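You operate a simulated robot arm through the tools that you are given. There is no shell and no other tool. Be economical: measure what you need, move in short steps, check, and stop when the job is done.

The job below is to be done with a simulated two-armed robot. You get a single attempt, and the scene is never put back.

## Task
Fetch the green tray from the top of the steel table and set it on the middle shelf of the wire rack. Then shut the cage door. Then switch the right red switch off. Then open the fridge door, take the yoghurt pot on the shelf behind the lanes and put it away on the bottom shelf of the fridge and shut the door again. Then put the jar from the shelf behind the lanes on the left end of the roller lane. Then press the button four three times. Then open the top drawer. Do these in the order given. Set down upright: yoghurt pot, jar.

Only the result counts: the job must be done as asked and must still hold three seconds after the hand-in. Knocking over, shifting, dropping, spilling or breaking anything else fails it.

## Robot
Two 7-joint arms with two-finger parallel grippers on one trunk, on a base that drives. Base frame: it is fixed to the floor where the robot stands at the start and does not move with it; the origin is under the middle of the robot, x ahead of it, y to its left, z up. Readings come in mm, degrees, newtons and seconds.
The left shoulder is at the start at [110, 169, 1562], the right one opposite. With the tool pointing down near the work surface each hand reaches from about 100 to 660 mm from the robot's upright axis, wherever it stands, measured 20 degrees to its own side. Places, roughly: bottom shelf of the fridge [-300, -1300, 300]; button four [-7100, 6900, 800]; cage door [-4900, -600, 900]; fridge door [-300, -1000, 700]; jar [-8750, 7250, 750]; left end of the roller lane [-7000, 4700, 300]; middle shelf of the wire rack [800, 1200, 600]; right red switch [-8100, 400, 400]; top drawer [500, 4100, 700]; tray [750, -250, 1000]; yoghurt pot [-8750, 6500, 750]. Payload 1.57 kg a hand.
The TCP of each hand is the grasp point between the finger pads, 30 mm short of the fingertips. In the tool frame z runs along the fingers and y along their closing line. Largest opening 80 mm; finger width 17, thickness 12; the body of the gripper, 40 by 82 mm, starts 80 mm behind the TCP.
Orientation is that of the tool frame in the base frame, as a unit quaternion [x, y, z, w]. With the fingers straight down and closing along the base's y, the tool's x points along the base's -x, its y along +y and its z along -z.

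## Interface
- The arms move only by the tool drive_tool. It takes "left_commands", "right_commands" or both (then of equal length, played together; a hand with none holds still); each is a list of rows, each a list of 7 numbers: the shift along the tool's x, y, z in mm, then the turn, a rotation vector about the tool's x, y, z in rad, then the gripper command, from -1 (shut) to 1 (fully open), values between in proportion. In form: [[x, y, z, ax, ay, az, claw], ...]. A call has 1 to 12 rows; each row shifts and turns the commanded pose from where the row before left it, along the tool's axes as they then stand. A row lasts 0.2 s, in which the tool goes at most 50 mm and 8.6 degrees; a call with a longer step from one row to the next is refused whole, and so is a gripper value outside its range. A pose out of reach is approached as far as the arm can. The call stops where the force on the tool passes 40 N (or 10 N more than at its start, if that is more) or the arm is blocked; 0.2 s more then pass. The fingers move at their own pace (about 72 mm/s each) and stop on an object; they squeeze with about 30 N. The grip force told is the motor's: it shows also when the fingers shut on nothing. Time passes only in rows, and 0.2 s behind the last, so rows that do not move let the fingers close. The reply holds the time, the measured pose of the TCP, the force on the tool along the base axes, the opening and the grip force, in the units named above and with some noise, with the torque about the TCP (base axes, N m) and any sound that the robot's microphone picked up.
- Cameras (640 x 400 px; columns grow to the right, rows downward): "scene" is now at [113.1, -59, 1730]; the picture's right is [-0.89, -0.46, 0.00], its down [-0.40, 0.78, -0.48] and it looks along [0.22, -0.43, -0.88] (base axes); focal length 250 px, centre (320, 200). "left" rides on the left gripper at [72, 7, -122] in its tool frame; the picture's right is [-0.09, 1.00, 0.00], its down [-0.84, -0.08, -0.54] and it looks along [-0.54, -0.05, 0.84] (tool axes); focal length 238 px, centre (320, 200). "right" rides on the right gripper at [72, -7, -122] in its tool frame; the picture's right is [0.09, 1.00, 0.00], its down [-0.84, 0.08, -0.54] and it looks along [-0.54, 0.05, 0.84] (tool axes); focal length 238 px, centre (320, 200). There is no depth. A picture from a camera that has moved, and an enlarged one, comes with that camera's place and axes in the base frame and with its lens.
- snapshot(camera): a new picture of that camera. No time passes.
- move_column(by): slides the trunk up (or, below 0, down) by that many mm; the arms and the scene camera ride with it, the base frame stays. It gives what a move gives, with no picture.
- roll_base(legs): drives the robot by 1 to 6 legs, each [ahead, left, turn to the left] in mm, mm and degrees, along the robot's own axes; the way and the turn of a leg run together, so that a leg with both is an arc; at most 1500 mm and 180 degrees a leg. The arms and the cameras ride along, it lands a little off, and it stops where it bumps. It gives what a move gives.
- aim_head(pan, tilt): turns the head with the scene camera to pan (to the left, within 86 degrees either way) and tilt (down, from -29 to 69), counted from straight ahead of the robot. It gives what a move gives.
- zoom(camera, box): a new picture of the part [left, top, right, bottom] of that camera's present view, enlarged. No time passes.
- hand_in(): hands the job in; it is judged then, once.

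Work in short steps. Places have to be worked out from the pictures, the camera data and where the tool is seen: move nearer, look again, correct. Check each grasp and each placing, and mend what went wrong. You have 186 turns and 154 pictures in all, those below and enlarged ones among them. Open the grippers and draw the arms clear of the work before you hand the job in, unless the task says otherwise; then end with one line.

The tools are called after ">>>" by a JSON object that holds its "name" and its "arguments". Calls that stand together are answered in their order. drive_tool: Moves the arms, as the interface text tells. Its arguments: {"type":"object","properties":{"left_commands":{"type":"array","items":{"type":"array","items":{"type":"number"}}},"right_commands":{"type":"array","items":{"type":"array","items":{"type":"number"}}}},"required":[]} The other tools are called the same way: move_column (by) slides the trunk up or down; roll_base (legs) drives the base; aim_head (pan, tilt) turns the head that bears the scene camera; snapshot (camera) takes a picture; zoom (camera, box) takes an enlarged picture of a part of a camera's view; hand_in () hands the job in.

At the start:

```text
clock: 0.0
left_ee_pos: [635.4, -56.4, 1260.6]
left_ee_rot: [0.0, 1.0, 0.001, 0.001]
left_ft_force: [0.9, -0.4, -0.1]
left_moment: [-0.04, -0.03, -0.01]
left_finger_gap: 79.9
left_grip_force: 0.1
right_ee_pos: [415.2, -577.6, 1093.5]
right_ee_rot: [0.0, 1.0, 0.0, -0.001]
right_ft_force: [0.4, -0.3, -0.5]
right_moment: [-0.02, 0.02, -0.03]
right_finger_gap: 80.1
right_grip_force: 0.1
trunk travel left (down, up): [-876.0, 14.0]
robot x, y, heading: [1.0, 1.5, -0.1]
head pan, tilt: [-62.7, 61.1]
```

scene: 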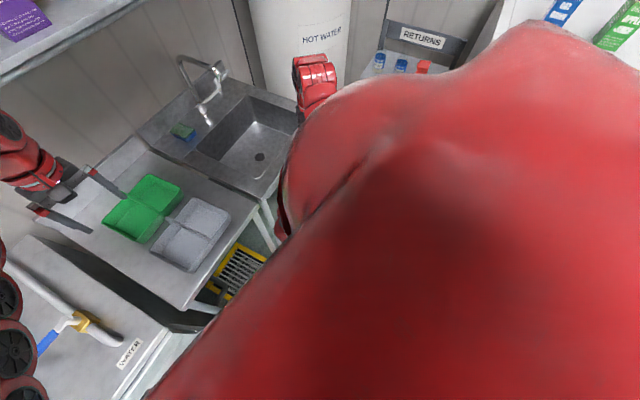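
right: 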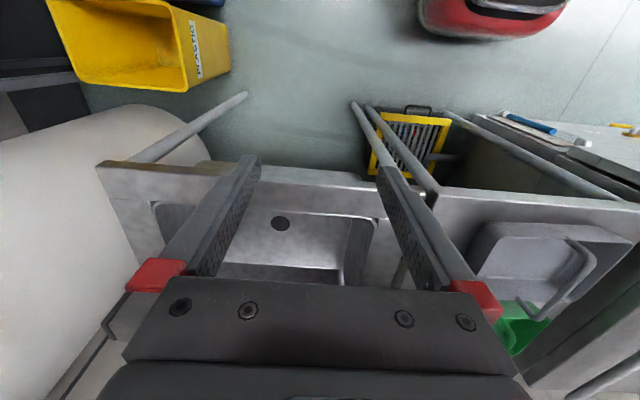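
left: 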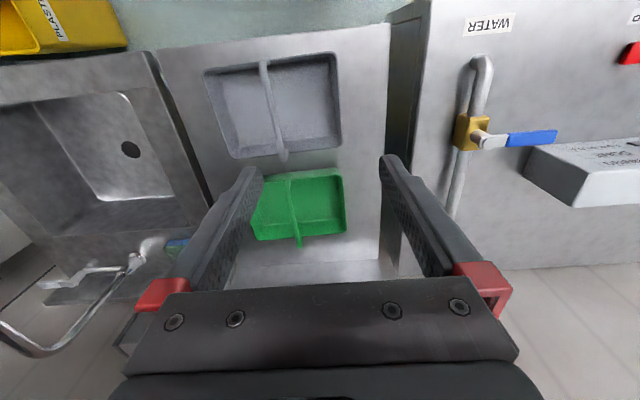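

I'll look closer at the green tray from both the left and scene cameras first.

>>> {"name": "zoom", "arguments": {"camera": "left", "box": [180, 40, 420, 280]}}

>>> {"name": "zoom", "arguments": {"camera": "scene", "box": [60, 120, 300, 300]}}

```text
1.67 times, centred on (300, 160) of left
camera zoom: at [563.7, -48.8, 1383.0], right [0.09, 1.0, 0.0], down [0.84, -0.08, 0.54], along [0.54, -0.05, -0.84], focal length 397 px, centre (353, 267)
```

zoom: 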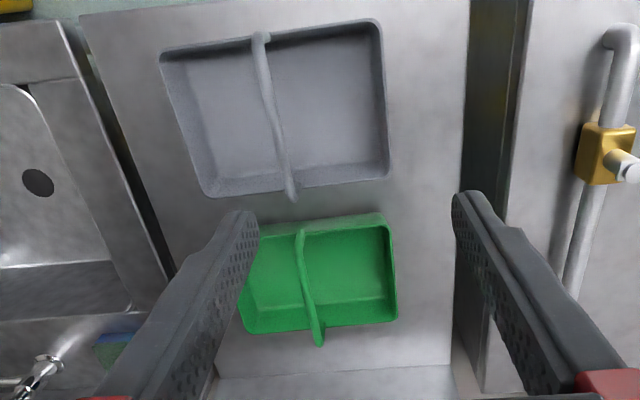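

```text
2.22 times, centred on (180, 210) of scene
camera zoom: at [113.1, -59.0, 1730.0], right [-0.89, -0.46, 0.0], down [-0.4, 0.78, -0.48], along [0.22, -0.43, -0.88], focal length 555 px, centre (631, 178)
```

zoom: 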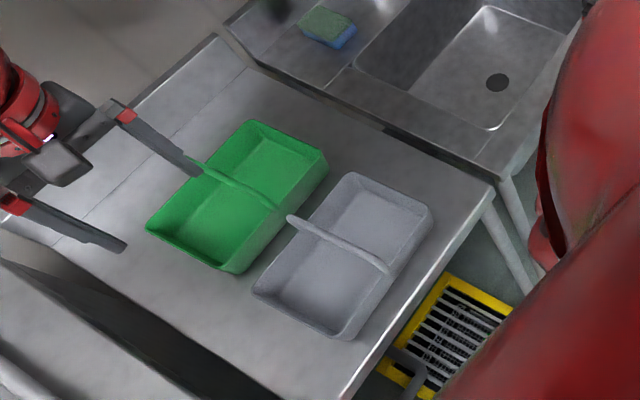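

Triangulating gives the green handle running along x from about 807 to 1000 at y≈-145, z≈905. That is beyond reach, so I check the space in front of the base before rolling ahead.

>>> {"name": "aim_head", "arguments": {"pan": 0, "tilt": 66}}

>>> {"name": "snapshot", "arguments": {"camera": "scene"}}

>>> {"name": "aim_head", "arguments": {"pan": 45, "tilt": 40}}

>>> {"name": "snapshot", "arguments": {"camera": "scene"}}

```text
clock: 1.3
left_ee_pos: [636.2, -57.1, 1261.5]
left_ee_rot: [0.0, 1.0, 0.001, 0.0]
left_ft_force: [0.2, -0.4, 0.1]
left_moment: [-0.02, 0.01, -0.01]
left_finger_gap: 80.1
left_grip_force: 0.0
right_ee_pos: [415.1, -578.3, 1093.4]
right_ee_rot: [0.0, 1.0, 0.0, 0.0]
right_ft_force: [-0.4, 1.4, 0.3]
right_moment: [0.0, -0.02, -0.03]
right_finger_gap: 80.1
right_grip_force: 0.1
trunk travel left (down, up): [-876.0, 14.0]
robot x, y, heading: [1.7, -1.1, -0.1]
head pan, tilt: [0.0, 66.0]
```

```text
148 pictures are left
camera scene: at [142.6, -1.0, 1724.7], right [0.0, -1.0, 0.0], down [-0.91, 0.0, -0.41], along [0.41, 0.0, -0.91], focal length 250 px, centre (320, 200)
```

scene: 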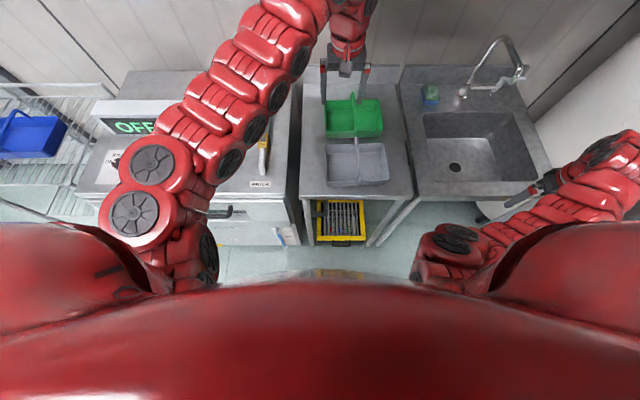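

```text
clock: 2.5
left_ee_pos: [635.7, -55.8, 1260.2]
left_ee_rot: [0.0, 1.0, 0.0, 0.0]
left_ft_force: [0.0, -0.8, 0.0]
left_moment: [-0.01, 0.02, 0.02]
left_finger_gap: 80.0
left_grip_force: 0.0
right_ee_pos: [414.8, -579.0, 1092.7]
right_ee_rot: [0.0, 1.0, 0.0, 0.0]
right_ft_force: [-0.2, -1.2, -0.1]
right_moment: [-0.02, -0.02, 0.0]
right_finger_gap: 80.2
right_grip_force: 0.1
trunk travel left (down, up): [-876.0, 14.0]
robot x, y, heading: [-4.5, -1.7, 0.0]
head pan, tilt: [45.0, 40.0]
```

```text
147 pictures are left
camera scene: at [143.3, 59.1, 1758.0], right [0.71, -0.71, 0.0], down [-0.46, -0.45, -0.77], along [0.54, 0.54, -0.64], focal length 250 px, centre (320, 200)
```

scene: 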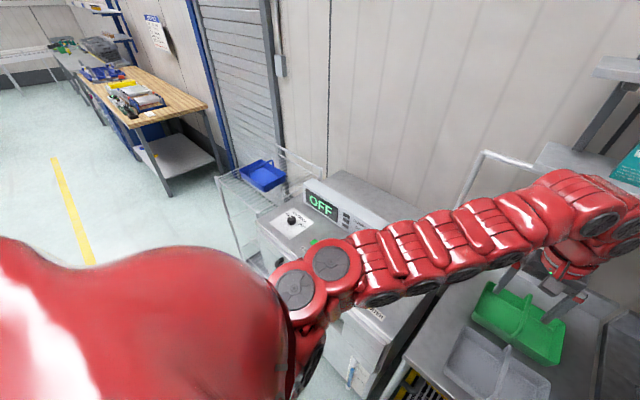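

I see the rack beside the appliance with a blue tray on top. I zoom in there to understand the shelves.

>>> {"name": "zoom", "arguments": {"camera": "scene", "box": [190, 120, 390, 320]}}

>>> {"name": "aim_head", "arguments": {"pan": 60, "tilt": 35}}

>>> {"name": "snapshot", "arguments": {"camera": "scene"}}

```text
2.00 times, centred on (290, 220) of scene
camera zoom: at [143.3, 59.1, 1758.0], right [0.71, -0.71, 0.0], down [-0.46, -0.45, -0.77], along [0.54, 0.54, -0.64], focal length 500 px, centre (380, 160)
```

zoom: 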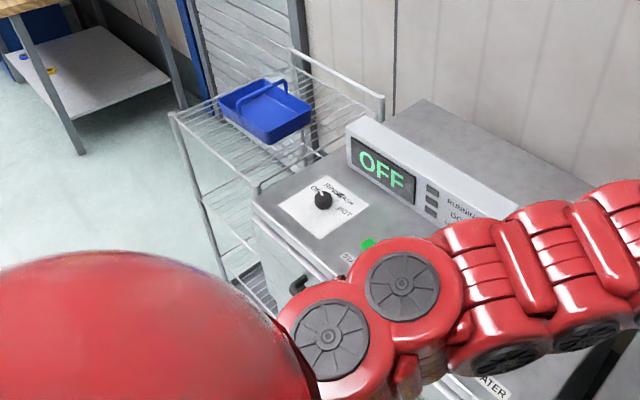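

```text
clock: 3.2
left_ee_pos: [635.5, -56.4, 1260.4]
left_ee_rot: [0.0, 1.0, -0.001, 0.0]
left_ft_force: [-0.3, -0.1, -0.4]
left_moment: [0.03, 0.01, 0.03]
left_finger_gap: 80.2
left_grip_force: 0.1
right_ee_pos: [414.5, -578.6, 1091.2]
right_ee_rot: [-0.001, 1.0, 0.001, 0.0]
right_ft_force: [-0.6, -0.3, -0.1]
right_moment: [0.0, 0.01, -0.03]
right_finger_gap: 80.3
right_grip_force: 0.1
trunk travel left (down, up): [-876.0, 14.0]
robot x, y, heading: [-0.4, 3.2, -0.1]
head pan, tilt: [60.0, 35.0]
```

```text
145 pictures are left
camera scene: at [127.2, 75.3, 1765.6], right [0.87, -0.5, 0.0], down [-0.29, -0.5, -0.82], along [0.41, 0.71, -0.57], focal length 250 px, centre (320, 200)
```

scene: 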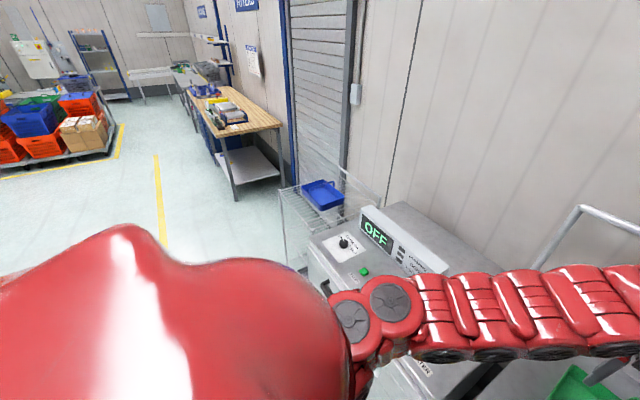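

Table front edge is at x≈550. I roll ahead 150 and left of nothing else, then look.

>>> {"name": "roll_base", "arguments": {"legs": [[150, 0, 0]]}}

>>> {"name": "aim_head", "arguments": {"pan": -5, "tilt": 60}}

>>> {"name": "snapshot", "arguments": {"camera": "scene"}}

>>> {"name": "snapshot", "arguments": {"camera": "left"}}

```text
clock: 4.6
left_ee_pos: [782.7, -56.5, 1261.7]
left_ee_rot: [0.0, 1.0, 0.0, 0.0]
left_ft_force: [-0.1, 0.5, 0.1]
left_moment: [0.01, -0.01, -0.01]
left_finger_gap: 79.8
left_grip_force: 0.0
right_ee_pos: [563.3, -578.3, 1094.0]
right_ee_rot: [0.0, 1.0, -0.001, 0.001]
right_ft_force: [0.3, -0.2, 0.1]
right_moment: [-0.01, 0.01, 0.02]
right_finger_gap: 79.9
right_grip_force: 0.1
trunk travel left (down, up): [-876.0, 14.0]
robot x, y, heading: [152.3, -1.3, -0.2]
head pan, tilt: [60.0, 35.0]
```

```text
clock: 6.0
left_ee_pos: [786.9, -55.3, 1260.2]
left_ee_rot: [0.001, 1.0, -0.001, -0.001]
left_ft_force: [0.0, 0.3, 0.4]
left_moment: [-0.01, -0.04, -0.02]
left_finger_gap: 80.1
left_grip_force: 0.0
right_ee_pos: [564.2, -578.7, 1091.7]
right_ee_rot: [0.0, 1.0, 0.0, 0.0]
right_ft_force: [-0.4, -0.6, 0.0]
right_moment: [-0.04, -0.02, -0.02]
right_finger_gap: 79.8
right_grip_force: 0.0
trunk travel left (down, up): [-876.0, 14.0]
robot x, y, heading: [151.6, -1.0, 0.1]
head pan, tilt: [-5.0, 60.0]
```

```text
144 pictures are left
camera scene: at [300.0, -6.6, 1731.3], right [-0.09, -1.0, 0.0], down [-0.86, 0.07, -0.5], along [0.5, -0.04, -0.87], focal length 250 px, centre (320, 200)
```

scene: 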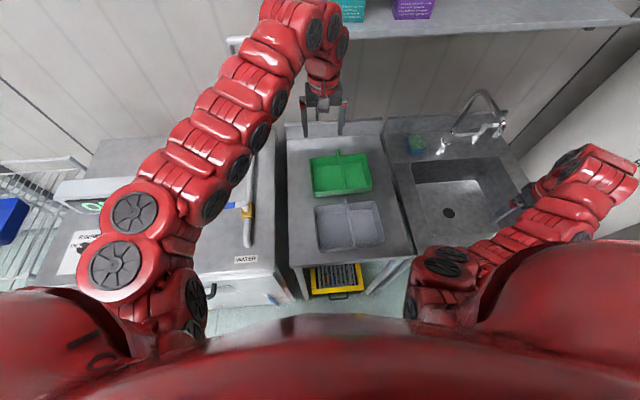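

```text
143 pictures are left
camera left: at [713.9, -48.7, 1382.8], right [0.09, 1.0, 0.0], down [0.84, -0.08, 0.54], along [0.54, -0.05, -0.84], focal length 238 px, centre (320, 200)
```

left: 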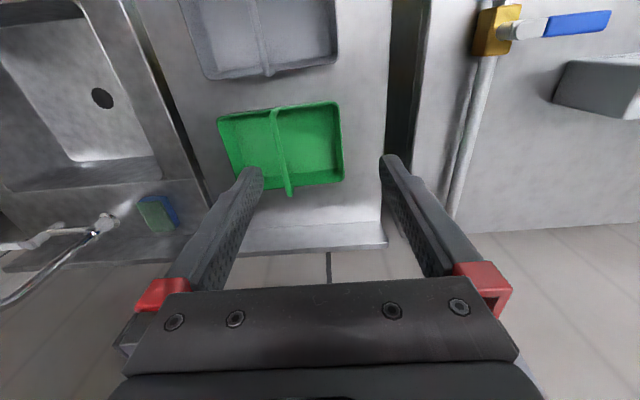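

Handle mid confirmed at (889,-145). I move the left hand over it at height.

>>> {"name": "drive_tool", "arguments": {"left_commands": [[-25, -22, 20, 0, 0, 0, 1], [-25, -22, 20, 0, 0, 0, 1], [-25, -22, 20, 0, 0, 0, 1], [-27, -23, 20, 0, 0, 0, 1], [0, 0, 40, 0, 0, 0, 1], [0, 0, 40, 0, 0, 0, 1]]}}

>>> {"name": "snapshot", "arguments": {"camera": "left"}}

```text
clock: 7.3
left_ee_pos: [805.9, -103.3, 1112.0]
left_ee_rot: [0.0, 1.0, -0.001, 0.0]
left_ft_force: [0.3, -0.2, 0.8]
left_moment: [-0.01, 0.0, 0.0]
left_finger_gap: 79.9
left_grip_force: 0.0
left hand out of reach, approached as far as the arm can: row 2, 3, 4, 6
right_ee_pos: [564.4, -578.0, 1092.2]
right_ee_rot: [0.0, 1.0, -0.001, 0.0]
right_ft_force: [-0.3, -1.6, 0.1]
right_moment: [-0.06, 0.01, 0.0]
right_finger_gap: 80.2
right_grip_force: 0.0
trunk travel left (down, up): [-876.0, 14.0]
robot x, y, heading: [151.0, -3.4, -0.1]
head pan, tilt: [-5.0, 60.0]
```

```text
142 pictures are left
camera left: at [734.5, -96.5, 1235.6], right [0.09, 1.0, 0.0], down [0.84, -0.08, 0.54], along [0.54, -0.05, -0.84], focal length 238 px, centre (320, 200)
```

left: 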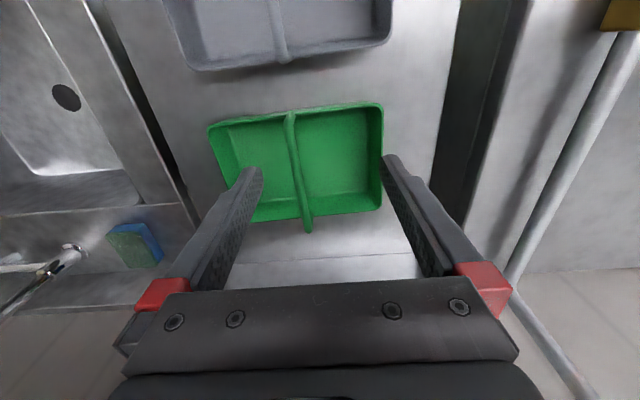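

Reach tops out near 655 mm from the axis. The base front is at most 257 mm ahead of the axis, so another 90 mm ahead is safe. I'll also tilt the hand about 30° forward.

>>> {"name": "roll_base", "arguments": {"legs": [[90, 0, 0]]}}

>>> {"name": "drive_tool", "arguments": {"left_commands": [[0, 0, 0, 0, -0.13, 0, 1], [0, 0, 0, 0, -0.13, 0, 1], [0, 0, 0, 0, -0.13, 0, 1], [0, 0, 0, 0, -0.13, 0, 1]]}}

>>> {"name": "snapshot", "arguments": {"camera": "left"}}

>>> {"name": "snapshot", "arguments": {"camera": "scene"}}

```text
clock: 8.4
left_ee_pos: [894.8, -105.0, 1113.6]
left_ee_rot: [0.001, 1.0, -0.001, 0.0]
left_ft_force: [1.1, -0.1, -0.6]
left_moment: [0.0, 0.0, -0.06]
left_finger_gap: 79.8
left_grip_force: 0.1
right_ee_pos: [652.1, -578.4, 1093.0]
right_ee_rot: [0.001, 1.0, 0.0, 0.0]
right_ft_force: [0.2, 0.6, 0.0]
right_moment: [-0.02, 0.02, 0.02]
right_finger_gap: 79.9
right_grip_force: 0.0
trunk travel left (down, up): [-876.0, 14.0]
robot x, y, heading: [239.1, 2.5, 0.1]
head pan, tilt: [-5.0, 60.0]
```

```text
clock: 9.4
left_ee_pos: [894.4, -103.4, 1114.8]
left_ee_rot: [0.0, 0.966, 0.0, 0.259]
left_ft_force: [0.1, -0.3, -0.2]
left_moment: [0.01, -0.04, 0.06]
left_finger_gap: 80.1
left_grip_force: 0.0
right_ee_pos: [651.6, -577.9, 1094.4]
right_ee_rot: [0.001, 1.0, -0.001, 0.001]
right_ft_force: [-0.2, 0.3, 0.3]
right_moment: [-0.02, -0.02, 0.0]
right_finger_gap: 80.0
right_grip_force: 0.1
trunk travel left (down, up): [-876.0, 14.0]
robot x, y, heading: [238.5, -2.9, -0.1]
head pan, tilt: [-5.0, 60.0]
```

```text
141 pictures are left
camera left: at [770.1, -96.3, 1185.0], right [0.08, 1.0, 0.05], down [0.45, -0.08, 0.89], along [0.89, -0.05, -0.46], focal length 238 px, centre (320, 200)
```

left: 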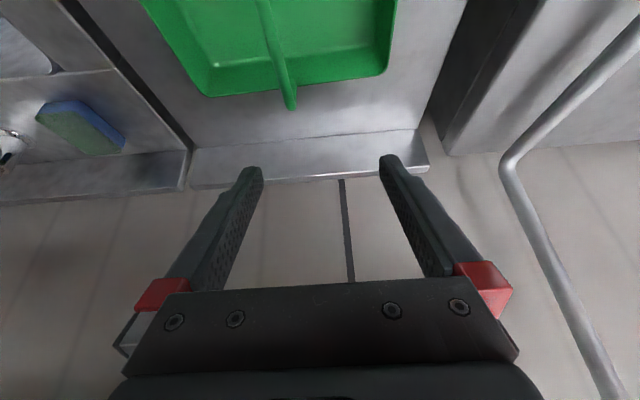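

```text
140 pictures are left
camera scene: at [385.8, -6.3, 1731.6], right [-0.09, -1.0, 0.0], down [-0.86, 0.08, -0.5], along [0.5, -0.04, -0.87], focal length 250 px, centre (320, 200)
```

scene: 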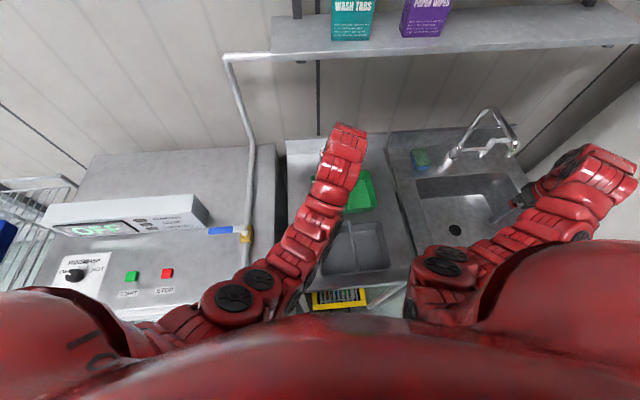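

Now I descend in the tilted pose to about 55 mm above the handle, shifting 43 mm right.

>>> {"name": "drive_tool", "arguments": {"left_commands": [[20, -11, 33, 0, 0, 0, 1], [20, -11, 33, 0, 0, 0, 1], [20, -11, 33, 0, 0, 0, 1], [20, -10, 33, 0, 0, 0, 1]]}}

>>> {"name": "snapshot", "arguments": {"camera": "left"}}

>>> {"name": "snapshot", "arguments": {"camera": "scene"}}

```text
clock: 10.4
left_ee_pos: [890.6, -147.0, 956.9]
left_ee_rot: [0.001, 0.967, 0.001, 0.256]
left_ft_force: [0.5, 0.1, 0.0]
left_moment: [0.04, -0.01, 0.01]
left_finger_gap: 79.9
left_grip_force: 0.0
right_ee_pos: [654.8, -579.2, 1091.7]
right_ee_rot: [0.0, 1.0, 0.0, 0.0]
right_ft_force: [1.2, -0.1, -0.6]
right_moment: [-0.03, 0.02, 0.01]
right_finger_gap: 80.0
right_grip_force: 0.0
trunk travel left (down, up): [-876.0, 14.0]
robot x, y, heading: [239.0, 4.4, -0.0]
head pan, tilt: [-5.0, 60.0]
```

```text
139 pictures are left
camera left: at [766.7, -139.2, 1028.1], right [0.08, 1.0, 0.05], down [0.46, -0.08, 0.89], along [0.88, -0.05, -0.46], focal length 238 px, centre (320, 200)
```

left: 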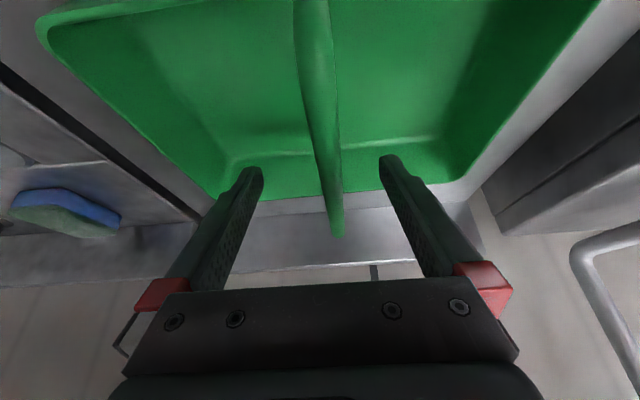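

```text
138 pictures are left
camera scene: at [389.2, -7.2, 1731.2], right [-0.09, -1.0, 0.0], down [-0.86, 0.08, -0.5], along [0.5, -0.04, -0.87], focal length 250 px, centre (320, 200)
```

scene: 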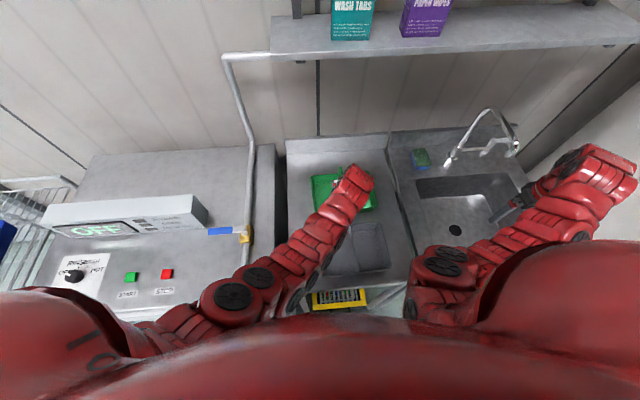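

Bar is centred between the fingers. I lower 42 mm more and look.

>>> {"name": "drive_tool", "arguments": {"left_commands": [[10, 1, 18, 0, 0, 0, 1], [10, 1, 18, 0, 0, 0, 1]]}}

>>> {"name": "snapshot", "arguments": {"camera": "left"}}

```text
clock: 11.1
left_ee_pos: [890.8, -144.7, 917.3]
left_ee_rot: [0.0, 0.966, -0.001, 0.257]
left_ft_force: [0.3, -0.6, 1.6]
left_moment: [0.01, 0.01, -0.01]
left_finger_gap: 79.9
left_grip_force: 0.0
right_ee_pos: [653.9, -578.7, 1092.2]
right_ee_rot: [0.0, 1.0, 0.0, 0.0]
right_ft_force: [0.5, 0.2, 0.0]
right_moment: [0.02, 0.01, 0.02]
right_finger_gap: 79.9
right_grip_force: 0.0
trunk travel left (down, up): [-876.0, 14.0]
robot x, y, heading: [235.2, 1.5, -0.1]
head pan, tilt: [-5.0, 60.0]
```

```text
137 pictures are left
camera left: at [768.2, -137.8, 987.5], right [0.08, 1.0, 0.05], down [0.46, -0.08, 0.89], along [0.89, -0.05, -0.46], focal length 238 px, centre (320, 200)
```

left: 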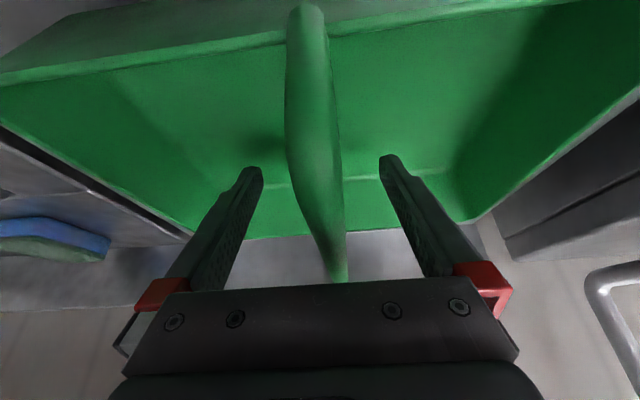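

The handle is arched (peak ≈ z 940), so the bar now sits a bit above the pads. I raise 18 mm and close.

>>> {"name": "drive_tool", "arguments": {"left_commands": [[-9, 0, -16, 0, 0, 0, 1], [0, 0, 0, 0, 0, 0, -1], [0, 0, 0, 0, 0, 0, -1], [0, 0, 0, 0, 0, 0, -1], [0, 0, 0, 0, 0, 0, -1]]}}

>>> {"name": "snapshot", "arguments": {"camera": "left"}}

```text
clock: 12.2
left_ee_pos: [890.6, -145.7, 936.2]
left_ee_rot: [-0.001, 0.966, 0.0, 0.257]
left_ft_force: [-0.9, -0.2, 0.4]
left_moment: [-0.01, 0.02, 0.01]
left_finger_gap: 11.0
left_grip_force: 29.3
right_ee_pos: [652.9, -578.7, 1092.1]
right_ee_rot: [0.0, 1.0, 0.0, 0.0]
right_ft_force: [-0.1, -0.1, -1.0]
right_moment: [-0.01, -0.01, 0.02]
right_finger_gap: 79.9
right_grip_force: 0.1
trunk travel left (down, up): [-876.0, 14.0]
robot x, y, heading: [240.5, 0.3, -0.2]
head pan, tilt: [-5.0, 60.0]
```

```text
136 pictures are left
camera left: at [767.7, -138.2, 1006.5], right [0.08, 1.0, 0.05], down [0.46, -0.08, 0.89], along [0.89, -0.05, -0.46], focal length 238 px, centre (320, 200)
```

left: 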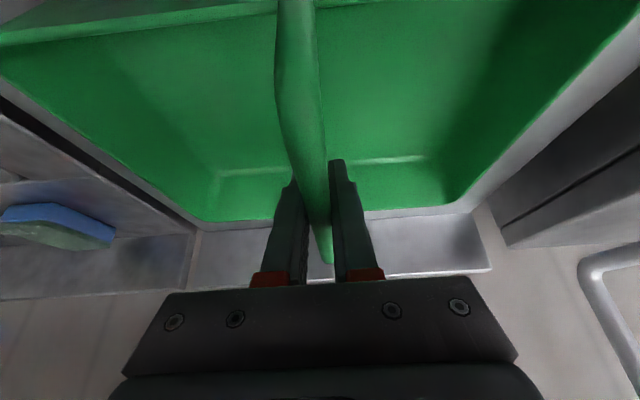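

Gripped at 11 mm with 29 N. I lift 120 mm straight up gently.

>>> {"name": "drive_tool", "arguments": {"left_commands": [[-5, 0, -9, 0, 0, 0, -1], [-10, 0, -17, 0, 0, 0, -1], [-15, 0, -26, 0, 0, 0, -1], [-15, 0, -26, 0, 0, 0, -1], [-15, 0, -26, 0, 0, 0, -1], [-15, 0, -26, 0, 0, 0, -1]]}}

>>> {"name": "snapshot", "arguments": {"camera": "left"}}

>>> {"name": "snapshot", "arguments": {"camera": "scene"}}

```text
clock: 13.7
left_ee_pos: [892.2, -145.5, 1086.6]
left_ee_rot: [0.001, 0.967, 0.0, 0.256]
left_ft_force: [-0.6, 0.2, -2.2]
left_moment: [-0.01, 0.02, 0.05]
left_finger_gap: 11.1
left_grip_force: 28.8
right_ee_pos: [653.4, -578.8, 1091.4]
right_ee_rot: [0.001, 1.0, 0.0, -0.001]
right_ft_force: [0.1, -0.1, -0.4]
right_moment: [0.0, 0.03, -0.03]
right_finger_gap: 79.9
right_grip_force: 0.0
trunk travel left (down, up): [-876.0, 14.0]
robot x, y, heading: [237.8, -1.1, -0.0]
head pan, tilt: [-5.0, 60.0]
```

```text
135 pictures are left
camera left: at [769.2, -139.0, 1157.0], right [0.08, 1.0, 0.05], down [0.46, -0.08, 0.89], along [0.89, -0.05, -0.46], focal length 238 px, centre (320, 200)
```

left: 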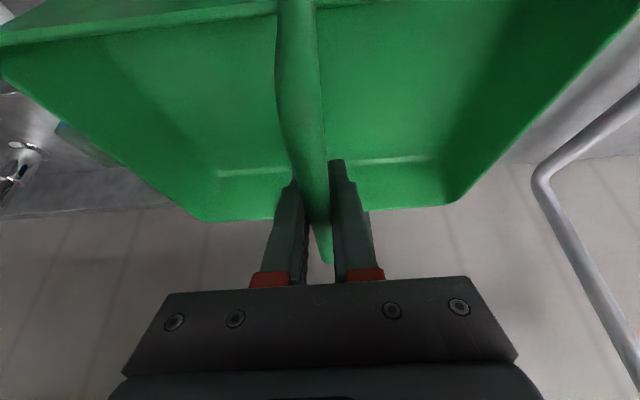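

```text
134 pictures are left
camera scene: at [388.5, -6.7, 1731.3], right [-0.09, -1.0, 0.0], down [-0.86, 0.08, -0.5], along [0.5, -0.04, -0.87], focal length 250 px, centre (320, 200)
```

scene: 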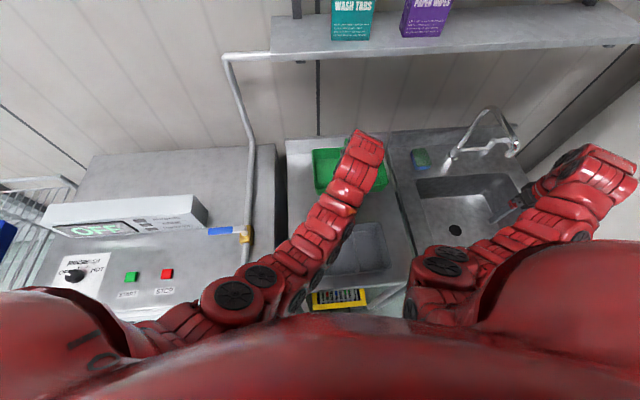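

The tray (≈2 N) is held level. I back away from the table, then go left to face the rack and look at its shelves.

>>> {"name": "roll_base", "arguments": {"legs": [[-550, 0, 0], [0, 900, 0]]}}

>>> {"name": "aim_head", "arguments": {"pan": 20, "tilt": 45}}

>>> {"name": "snapshot", "arguments": {"camera": "scene"}}

>>> {"name": "snapshot", "arguments": {"camera": "left"}}

```text
clock: 21.2
left_ee_pos: [340.2, 755.3, 1086.7]
left_ee_rot: [-0.001, 0.967, 0.0, 0.257]
left_ft_force: [-0.7, 0.0, -2.4]
left_moment: [0.0, -0.01, 0.0]
left_finger_gap: 11.1
left_grip_force: 28.5
right_ee_pos: [101.8, 324.0, 1092.4]
right_ee_rot: [-0.001, 1.0, 0.0, -0.001]
right_ft_force: [0.7, -0.1, 0.3]
right_moment: [0.02, 0.04, 0.02]
right_finger_gap: 79.9
right_grip_force: 0.1
trunk travel left (down, up): [-876.0, 14.0]
robot x, y, heading: [-314.2, 905.6, 0.1]
head pan, tilt: [-5.0, 60.0]
```

```text
clock: 22.1
left_ee_pos: [340.4, 756.0, 1085.9]
left_ee_rot: [0.0, 0.967, 0.0, 0.256]
left_ft_force: [-0.7, -0.9, -2.7]
left_moment: [0.02, 0.03, -0.01]
left_finger_gap: 11.2
left_grip_force: 28.5
right_ee_pos: [102.4, 322.6, 1091.3]
right_ee_rot: [-0.001, 1.0, -0.001, 0.0]
right_ft_force: [-0.5, -0.7, 0.7]
right_moment: [0.0, 0.0, -0.03]
right_finger_gap: 80.2
right_grip_force: 0.0
trunk travel left (down, up): [-876.0, 14.0]
robot x, y, heading: [-315.8, 903.5, -0.0]
head pan, tilt: [20.0, 45.0]
```

```text
133 pictures are left
camera scene: at [-153.9, 928.4, 1750.7], right [0.34, -0.94, 0.0], down [-0.66, -0.24, -0.71], along [0.66, 0.24, -0.71], focal length 250 px, centre (320, 200)
```

scene: 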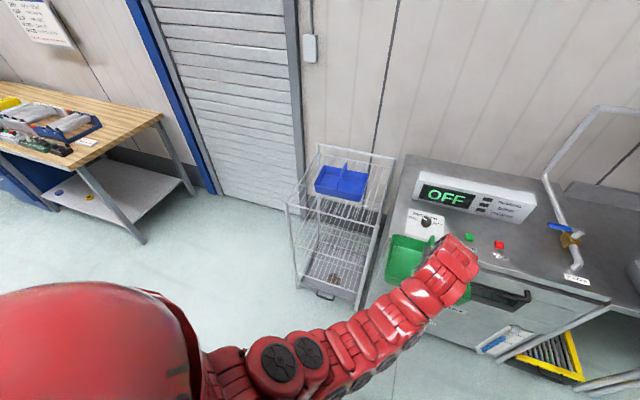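

```text
132 pictures are left
camera left: at [217.0, 763.2, 1156.5], right [0.08, 1.0, 0.05], down [0.46, -0.08, 0.89], along [0.89, -0.05, -0.46], focal length 238 px, centre (320, 200)
```

left: 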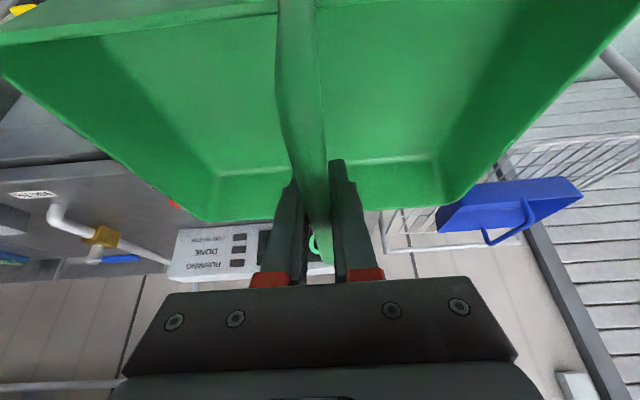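

>>> {"name": "zoom", "arguments": {"camera": "scene", "box": [260, 130, 420, 310]}}

```text
2.22 times, centred on (340, 220) of scene
camera zoom: at [-153.9, 928.4, 1750.7], right [0.34, -0.94, 0.0], down [-0.66, -0.24, -0.71], along [0.66, 0.24, -0.71], focal length 555 px, centre (276, 156)
```

zoom: 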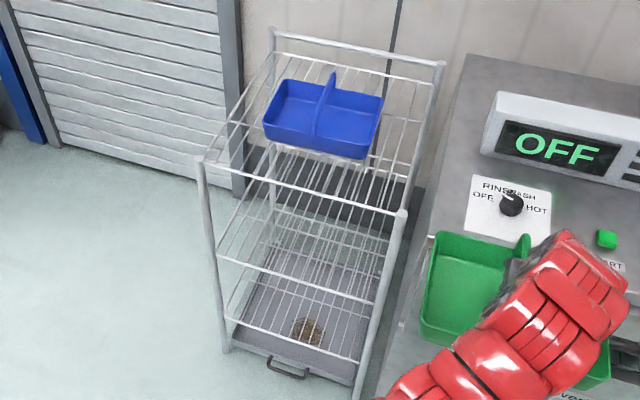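

Rack front is at x≈573, y 934–1367, with shelves at z ≈ 212, 552 and 896. I move left to centre the tray on the rack (y≈1150) and lower the trunk.

>>> {"name": "roll_base", "arguments": {"legs": [[0, 394, 0]]}}

>>> {"name": "move_column", "arguments": {"by": -380}}

>>> {"name": "aim_head", "arguments": {"pan": -8, "tilt": 40}}

>>> {"name": "snapshot", "arguments": {"camera": "scene"}}

>>> {"name": "snapshot", "arguments": {"camera": "left"}}

```text
clock: 24.5
left_ee_pos: [339.1, 1140.4, 1087.3]
left_ee_rot: [0.001, 0.967, 0.0, 0.256]
left_ft_force: [-0.6, 0.5, -1.5]
left_moment: [-0.04, 0.01, 0.01]
left_finger_gap: 11.1
left_grip_force: 28.7
right_ee_pos: [99.7, 709.7, 1091.5]
right_ee_rot: [0.001, 1.0, 0.0, 0.0]
right_ft_force: [0.1, 0.1, 0.7]
right_moment: [0.0, -0.03, -0.02]
right_finger_gap: 80.1
right_grip_force: 0.1
trunk travel left (down, up): [-876.0, 14.0]
robot x, y, heading: [-319.6, 1284.9, -0.1]
head pan, tilt: [20.0, 45.0]
```

```text
clock: 28.2
left_ee_pos: [338.2, 1142.6, 706.7]
left_ee_rot: [0.002, 0.967, -0.001, 0.256]
left_ft_force: [0.4, 0.0, -1.3]
left_moment: [-0.02, -0.02, -0.03]
left_finger_gap: 10.9
left_grip_force: 29.1
right_ee_pos: [97.9, 710.2, 711.9]
right_ee_rot: [0.003, 1.0, -0.001, 0.0]
right_ft_force: [0.0, -0.9, -0.2]
right_moment: [0.01, 0.03, 0.0]
right_finger_gap: 80.1
right_grip_force: 0.0
trunk travel left (down, up): [-496.0, 394.0]
robot x, y, heading: [-311.2, 1290.2, -0.1]
head pan, tilt: [20.0, 45.0]
```

```text
clock: 29.1
left_ee_pos: [339.7, 1142.3, 706.6]
left_ee_rot: [0.001, 0.967, 0.0, 0.256]
left_ft_force: [0.0, 0.1, -1.4]
left_moment: [-0.01, -0.01, -0.01]
left_finger_gap: 10.9
left_grip_force: 28.5
right_ee_pos: [97.9, 710.7, 711.7]
right_ee_rot: [0.002, 1.0, -0.001, 0.0]
right_ft_force: [-0.4, 0.1, -0.7]
right_moment: [-0.01, -0.02, -0.02]
right_finger_gap: 80.1
right_grip_force: 0.0
trunk travel left (down, up): [-496.0, 394.0]
robot x, y, heading: [-314.2, 1289.8, 0.0]
head pan, tilt: [-8.0, 40.0]
```

```text
130 pictures are left
camera scene: at [-146.1, 1276.9, 1378.0], right [-0.14, -0.99, 0.0], down [-0.64, 0.09, -0.77], along [0.76, -0.11, -0.64], focal length 250 px, centre (320, 200)
```

scene: 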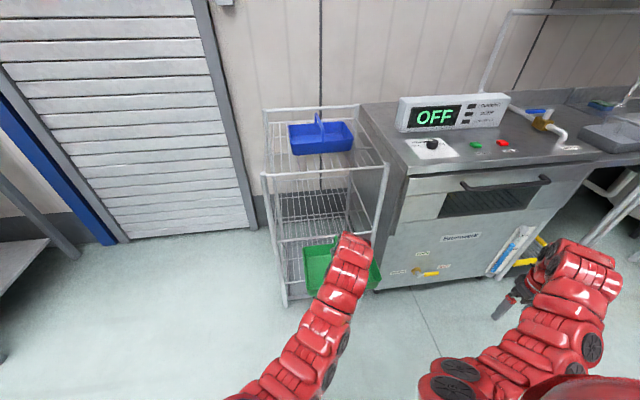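

```text
129 pictures are left
camera left: at [216.4, 1149.5, 776.5], right [0.08, 1.0, 0.05], down [0.46, -0.08, 0.89], along [0.89, -0.05, -0.46], focal length 238 px, centre (320, 200)
```

left: 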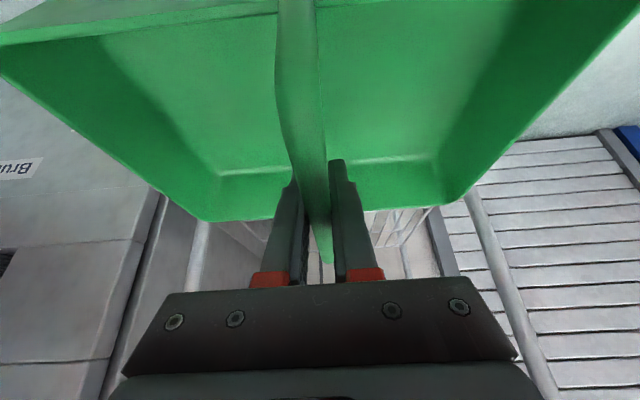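

I zoom on the rack from here for better shelf heights.

>>> {"name": "zoom", "arguments": {"camera": "scene", "box": [230, 90, 410, 310]}}

```text
1.82 times, centred on (320, 200) of scene
camera zoom: at [-146.1, 1276.9, 1378.0], right [-0.14, -0.99, 0.0], down [-0.64, 0.09, -0.77], along [0.76, -0.11, -0.64], focal length 454 px, centre (320, 200)
```

zoom: 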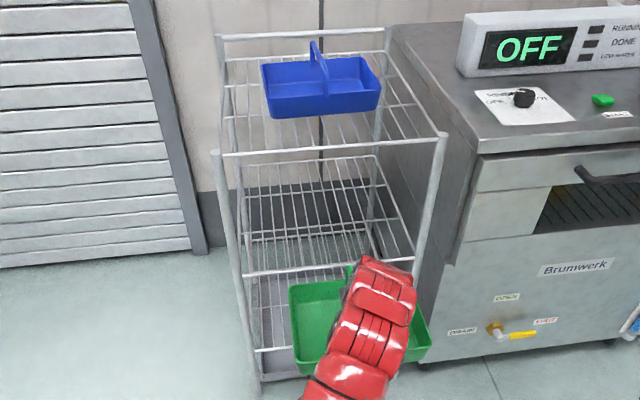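

Middle shelf ≈ 560, tray bottom ≈ 70 below the TCP. I lower 42 mm more, then roll 240 ahead and check the clearances.

>>> {"name": "move_column", "arguments": {"by": -40}}

>>> {"name": "roll_base", "arguments": {"legs": [[230, 0, 0]]}}

>>> {"name": "aim_head", "arguments": {"pan": -25, "tilt": 40}}

>>> {"name": "snapshot", "arguments": {"camera": "scene"}}

>>> {"name": "snapshot", "arguments": {"camera": "left"}}

```text
clock: 29.9
left_ee_pos: [339.3, 1142.2, 667.4]
left_ee_rot: [0.002, 0.966, 0.0, 0.257]
left_ft_force: [0.0, 0.7, -1.9]
left_moment: [-0.03, 0.03, 0.04]
left_finger_gap: 11.1
left_grip_force: 29.5
right_ee_pos: [98.7, 709.8, 671.6]
right_ee_rot: [0.002, 1.0, -0.001, 0.0]
right_ft_force: [0.3, -0.2, 0.3]
right_moment: [-0.03, -0.02, -0.02]
right_finger_gap: 80.1
right_grip_force: 0.0
trunk travel left (down, up): [-456.0, 434.0]
robot x, y, heading: [-311.2, 1287.6, 0.0]
head pan, tilt: [-8.0, 40.0]
```

```text
clock: 31.7
left_ee_pos: [568.6, 1140.3, 664.8]
left_ee_rot: [0.003, 0.967, -0.001, 0.256]
left_ft_force: [1.3, 0.3, -1.7]
left_moment: [-0.02, 0.01, -0.02]
left_finger_gap: 11.0
left_grip_force: 28.6
right_ee_pos: [326.9, 709.4, 671.4]
right_ee_rot: [0.001, 1.0, 0.0, -0.002]
right_ft_force: [-0.1, 0.6, -0.2]
right_moment: [-0.03, 0.04, 0.0]
right_finger_gap: 80.0
right_grip_force: 0.0
trunk travel left (down, up): [-456.0, 434.0]
robot x, y, heading: [-86.0, 1290.3, 0.0]
head pan, tilt: [-8.0, 40.0]
```

```text
clock: 32.5
left_ee_pos: [568.3, 1141.5, 665.5]
left_ee_rot: [0.002, 0.967, 0.0, 0.256]
left_ft_force: [-1.3, -0.4, -1.8]
left_moment: [0.02, -0.01, 0.01]
left_finger_gap: 11.2
left_grip_force: 29.0
right_ee_pos: [326.8, 709.1, 672.8]
right_ee_rot: [0.001, 1.0, -0.001, 0.001]
right_ft_force: [-0.8, -0.8, 0.6]
right_moment: [0.02, -0.02, -0.01]
right_finger_gap: 80.0
right_grip_force: 0.0
trunk travel left (down, up): [-456.0, 434.0]
robot x, y, heading: [-86.4, 1287.5, -0.3]
head pan, tilt: [-25.0, 40.0]
```

```text
127 pictures are left
camera scene: at [75.2, 1251.9, 1338.0], right [-0.43, -0.91, 0.0], down [-0.58, 0.27, -0.77], along [0.69, -0.33, -0.64], focal length 250 px, centre (320, 200)
```

scene: 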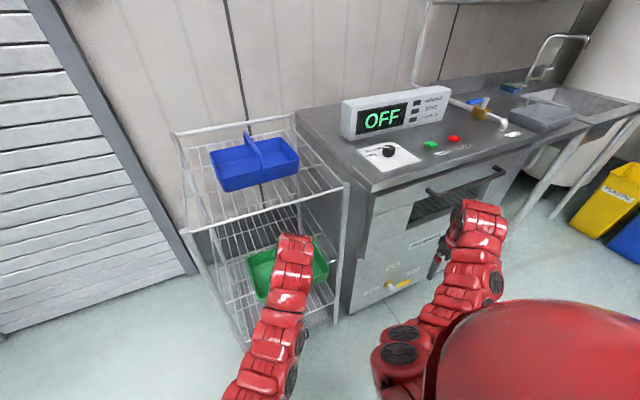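

```text
126 pictures are left
camera left: at [444.7, 1148.2, 736.4], right [0.08, 1.0, 0.05], down [0.46, -0.08, 0.89], along [0.89, -0.05, -0.46], focal length 238 px, centre (320, 200)
```

left: 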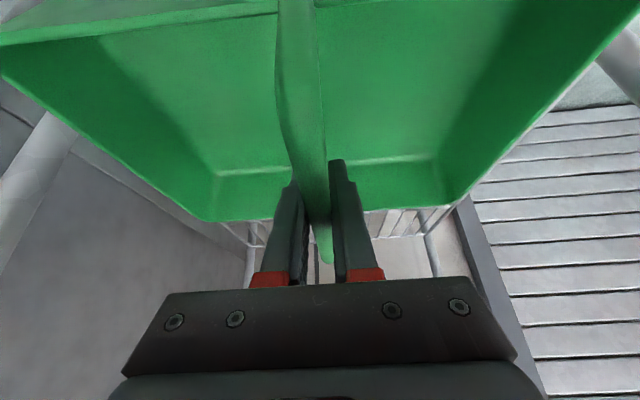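

>>> {"name": "zoom", "arguments": {"camera": "scene", "box": [170, 120, 370, 340]}}

```text
1.82 times, centred on (270, 230) of scene
camera zoom: at [75.2, 1251.9, 1338.0], right [-0.43, -0.91, 0.0], down [-0.58, 0.27, -0.77], along [0.69, -0.33, -0.64], focal length 454 px, centre (411, 146)
```

zoom: 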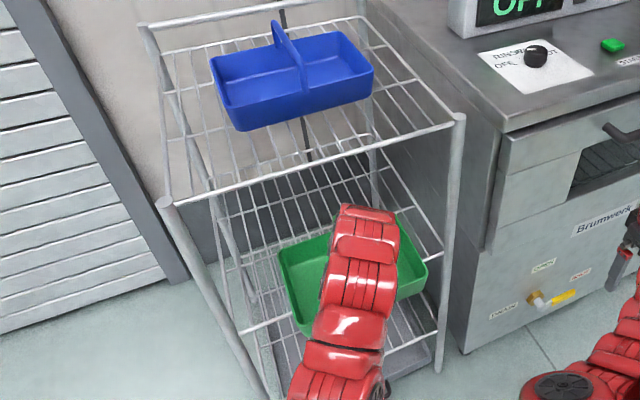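

Clear so far. I roll 55 mm more (tray centre ≈50 inside the front rail), then lower onto the shelf watching force.

>>> {"name": "roll_base", "arguments": {"legs": [[55, 0, 0]]}}

>>> {"name": "drive_tool", "arguments": {"left_commands": [[5, 0, 8.7, 0, 0, 0, -1], [5, 0, 8.7, 0, 0, 0, -1], [4, 0, 7, 0, 0, 0, -1]]}}

>>> {"name": "zoom", "arguments": {"camera": "scene", "box": [170, 120, 370, 340]}}

```text
clock: 33.4
left_ee_pos: [622.5, 1140.2, 665.4]
left_ee_rot: [0.003, 0.967, 0.0, 0.255]
left_ft_force: [0.6, 0.2, -1.9]
left_moment: [-0.02, -0.01, 0.01]
left_finger_gap: 11.3
left_grip_force: 29.1
right_ee_pos: [382.1, 709.5, 671.8]
right_ee_rot: [0.002, 1.0, 0.0, 0.0]
right_ft_force: [0.3, 0.1, -0.1]
right_moment: [0.0, -0.01, 0.01]
right_finger_gap: 79.9
right_grip_force: 0.1
trunk travel left (down, up): [-456.0, 434.0]
robot x, y, heading: [-30.4, 1290.4, -0.1]
head pan, tilt: [-25.0, 40.0]
```

```text
clock: 34.2
left_ee_pos: [622.8, 1140.6, 638.1]
left_ee_rot: [0.002, 0.967, 0.001, 0.256]
left_ft_force: [-0.3, 0.3, -1.9]
left_moment: [-0.01, 0.04, 0.02]
left_finger_gap: 11.0
left_grip_force: 29.3
right_ee_pos: [382.5, 708.7, 673.2]
right_ee_rot: [0.002, 1.0, 0.0, 0.0]
right_ft_force: [1.0, -0.9, 0.0]
right_moment: [0.0, -0.01, -0.02]
right_finger_gap: 80.1
right_grip_force: 0.1
trunk travel left (down, up): [-456.0, 434.0]
robot x, y, heading: [-31.7, 1288.6, -0.3]
head pan, tilt: [-25.0, 40.0]
```

```text
1.82 times, centred on (270, 230) of scene
camera zoom: at [130.2, 1251.6, 1338.0], right [-0.43, -0.9, 0.0], down [-0.58, 0.27, -0.77], along [0.69, -0.33, -0.64], focal length 454 px, centre (411, 146)
```

zoom: 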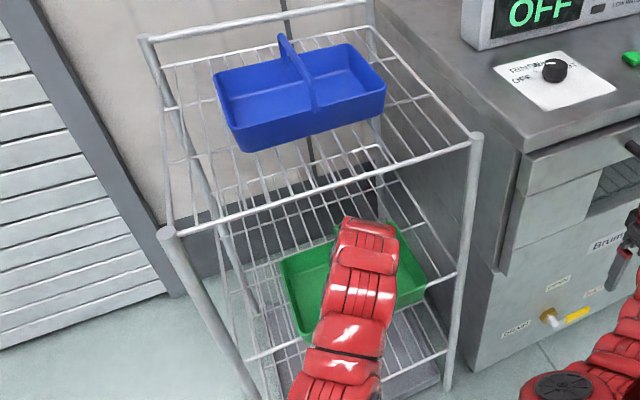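

Wrist top is about 855, below the 905 shelf with margin. I roll in another 35 mm and continue lowering in small steps.

>>> {"name": "roll_base", "arguments": {"legs": [[35, 0, 0]]}}

>>> {"name": "drive_tool", "arguments": {"left_commands": [[2, 0, 3.5, 0, 0, 0, -1], [2, 0, 3.5, 0, 0, 0, -1]]}}

>>> {"name": "drive_tool", "arguments": {"left_commands": [[2, 0, 3.5, 0, 0, 0, -1], [1, 0, 1.7, 0, 0, 0, -1]]}}

>>> {"name": "zoom", "arguments": {"camera": "scene", "box": [170, 120, 370, 340]}}

```text
clock: 35.1
left_ee_pos: [658.2, 1141.1, 637.4]
left_ee_rot: [0.002, 0.967, 0.0, 0.255]
left_ft_force: [-0.8, -0.9, -0.9]
left_moment: [0.02, 0.02, 0.01]
left_finger_gap: 11.4
left_grip_force: 28.6
right_ee_pos: [418.9, 710.2, 671.4]
right_ee_rot: [0.002, 1.0, -0.002, -0.001]
right_ft_force: [0.0, 0.0, -0.8]
right_moment: [-0.01, 0.05, -0.01]
right_finger_gap: 80.1
right_grip_force: 0.0
trunk travel left (down, up): [-456.0, 434.0]
robot x, y, heading: [3.9, 1284.7, -0.2]
head pan, tilt: [-25.0, 40.0]
```

```text
clock: 35.7
left_ee_pos: [657.5, 1140.7, 635.1]
left_ee_rot: [0.002, 0.965, -0.002, 0.261]
left_ft_force: [-2.5, 0.0, 28.1]
left_moment: [0.01, 0.24, 0.01]
left_finger_gap: 11.3
left_grip_force: 29.0
right_ee_pos: [414.8, 709.3, 674.2]
right_ee_rot: [0.003, 1.0, 0.0, 0.001]
right_ft_force: [0.5, 0.2, -0.1]
right_moment: [-0.01, 0.03, -0.02]
right_finger_gap: 79.9
right_grip_force: 0.0
trunk travel left (down, up): [-456.0, 434.0]
robot x, y, heading: [2.4, 1291.2, -0.2]
head pan, tilt: [-25.0, 40.0]
```

```text
clock: 36.3
left_ee_pos: [657.0, 1142.0, 626.2]
left_ee_rot: [0.001, 0.966, 0.0, 0.258]
left_ft_force: [-0.9, 1.7, 26.5]
left_moment: [-0.05, 0.65, -0.06]
left_finger_gap: 11.7
left_grip_force: 28.3
right_ee_pos: [416.4, 709.7, 674.3]
right_ee_rot: [0.002, 1.0, -0.002, 0.002]
right_ft_force: [0.3, 0.9, -0.5]
right_moment: [-0.02, -0.04, 0.0]
right_finger_gap: 80.0
right_grip_force: 0.1
trunk travel left (down, up): [-456.0, 434.0]
robot x, y, heading: [4.6, 1285.8, -0.1]
head pan, tilt: [-25.0, 40.0]
```

```text
1.82 times, centred on (270, 230) of scene
camera zoom: at [162.0, 1252.5, 1338.5], right [-0.43, -0.91, 0.0], down [-0.58, 0.27, -0.77], along [0.69, -0.33, -0.64], focal length 454 px, centre (411, 146)
```

zoom: 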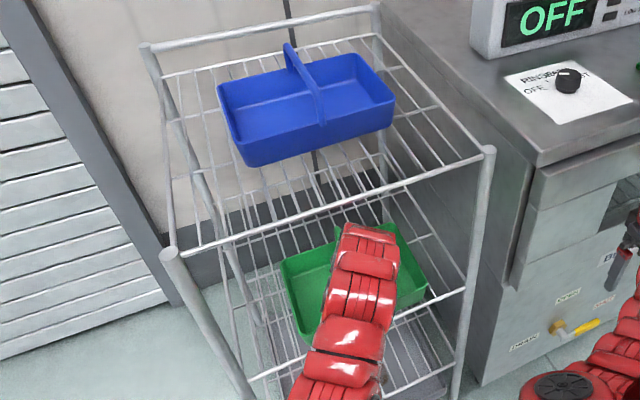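

Contact felt (~28 N); tray rests on the shelf. I ease up 5 mm, open, and withdraw along the tool axis.

>>> {"name": "drive_tool", "arguments": {"left_commands": [[-3, 0, -5, 0, 0, 0, -1], [0, 0, 0, 0, 0, 0, 0], [0, 0, 0, 0, 0, 0, 0.3], [0, 0, 0, 0, 0, 0, 0.3], [0, 0, -20, 0, 0, 0, 0.3], [0, 0, -30, 0, 0, 0, 0.3], [0, 0, -30, 0, 0, 0, 0.3]]}}

>>> {"name": "snapshot", "arguments": {"camera": "left"}}

>>> {"name": "zoom", "arguments": {"camera": "scene", "box": [170, 120, 370, 340]}}

```text
clock: 37.9
left_ee_pos: [617.6, 1140.1, 699.7]
left_ee_rot: [0.003, 0.967, -0.001, 0.256]
left_ft_force: [0.0, 0.2, -0.7]
left_moment: [-0.02, -0.01, -0.02]
left_finger_gap: 51.9
left_grip_force: 0.0
right_ee_pos: [418.5, 709.7, 673.4]
right_ee_rot: [0.001, 1.0, -0.001, 0.0]
right_ft_force: [0.9, 0.7, 0.0]
right_moment: [0.01, 0.01, 0.03]
right_finger_gap: 80.2
right_grip_force: 0.1
trunk travel left (down, up): [-456.0, 434.0]
robot x, y, heading: [4.4, 1291.5, -0.4]
head pan, tilt: [-25.0, 40.0]
```

```text
122 pictures are left
camera left: at [494.6, 1147.9, 770.1], right [0.08, 1.0, 0.05], down [0.46, -0.08, 0.89], along [0.88, -0.05, -0.46], focal length 238 px, centre (320, 200)
```

left: 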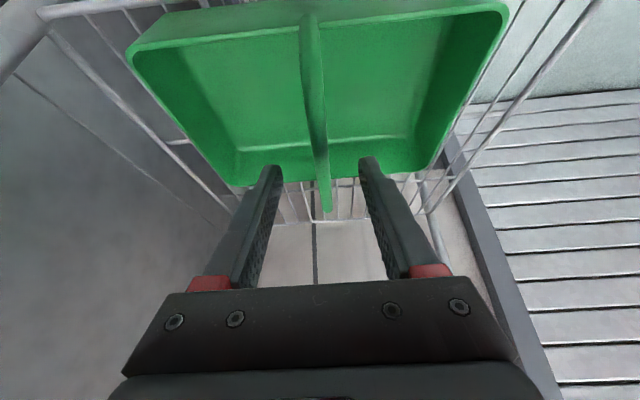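

```text
1.82 times, centred on (270, 230) of scene
camera zoom: at [164.6, 1251.7, 1338.1], right [-0.43, -0.91, 0.0], down [-0.58, 0.27, -0.77], along [0.69, -0.33, -0.64], focal length 454 px, centre (411, 146)
```

zoom: 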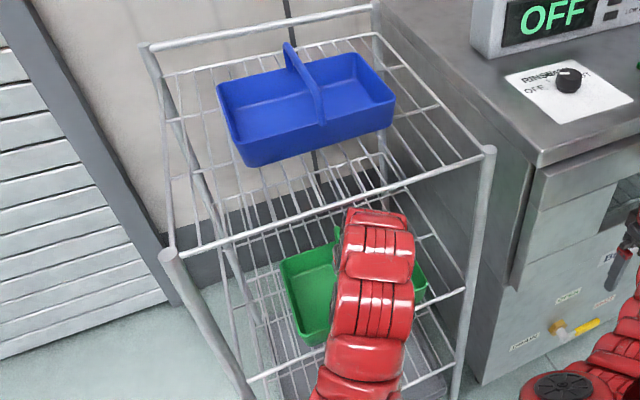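

Released cleanly. I back the base out 280 mm and check the tray's seat.

>>> {"name": "roll_base", "arguments": {"legs": [[-280, 0, 0]]}}

>>> {"name": "aim_head", "arguments": {"pan": -8, "tilt": 40}}

>>> {"name": "zoom", "arguments": {"camera": "scene", "box": [230, 90, 410, 310]}}

>>> {"name": "zoom", "arguments": {"camera": "left", "box": [100, 0, 520, 300]}}

```text
clock: 39.9
left_ee_pos: [331.6, 1138.9, 698.5]
left_ee_rot: [0.003, 0.967, 0.0, 0.256]
left_ft_force: [0.4, 0.2, 0.1]
left_moment: [-0.01, 0.0, -0.01]
left_finger_gap: 51.9
left_grip_force: 0.0
right_ee_pos: [128.8, 709.1, 672.9]
right_ee_rot: [0.005, 1.0, -0.001, 0.001]
right_ft_force: [0.3, -0.4, -0.5]
right_moment: [0.0, 0.01, -0.03]
right_finger_gap: 79.8
right_grip_force: 0.0
trunk travel left (down, up): [-456.0, 434.0]
robot x, y, heading: [-283.1, 1291.8, 0.1]
head pan, tilt: [-25.0, 40.0]
```

```text
clock: 40.6
left_ee_pos: [332.9, 1138.8, 699.3]
left_ee_rot: [0.004, 0.967, -0.002, 0.257]
left_ft_force: [-0.3, -0.3, 0.0]
left_moment: [0.06, -0.02, -0.02]
left_finger_gap: 51.8
left_grip_force: 0.0
right_ee_pos: [128.9, 708.1, 673.0]
right_ee_rot: [0.004, 1.0, 0.0, 0.0]
right_ft_force: [-0.1, -0.5, 0.3]
right_moment: [-0.02, 0.02, -0.02]
right_finger_gap: 80.0
right_grip_force: 0.0
trunk travel left (down, up): [-456.0, 434.0]
robot x, y, heading: [-273.6, 1290.6, -0.1]
head pan, tilt: [-8.0, 40.0]
```

```text
1.82 times, centred on (320, 200) of scene
camera zoom: at [-113.3, 1276.4, 1338.1], right [-0.15, -0.99, 0.0], down [-0.64, 0.09, -0.77], along [0.76, -0.11, -0.64], focal length 454 px, centre (320, 200)
```

zoom: 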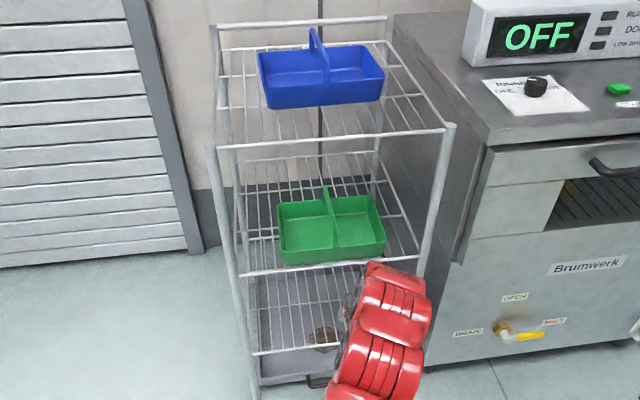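

```text
1.33 times, centred on (310, 150) of left
camera zoom: at [209.3, 1147.5, 769.7], right [0.09, 1.0, 0.05], down [0.46, -0.08, 0.89], along [0.88, -0.06, -0.46], focal length 318 px, centre (333, 267)
```

zoom: 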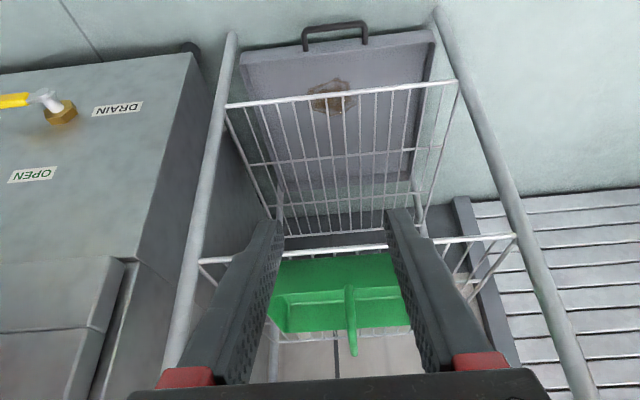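

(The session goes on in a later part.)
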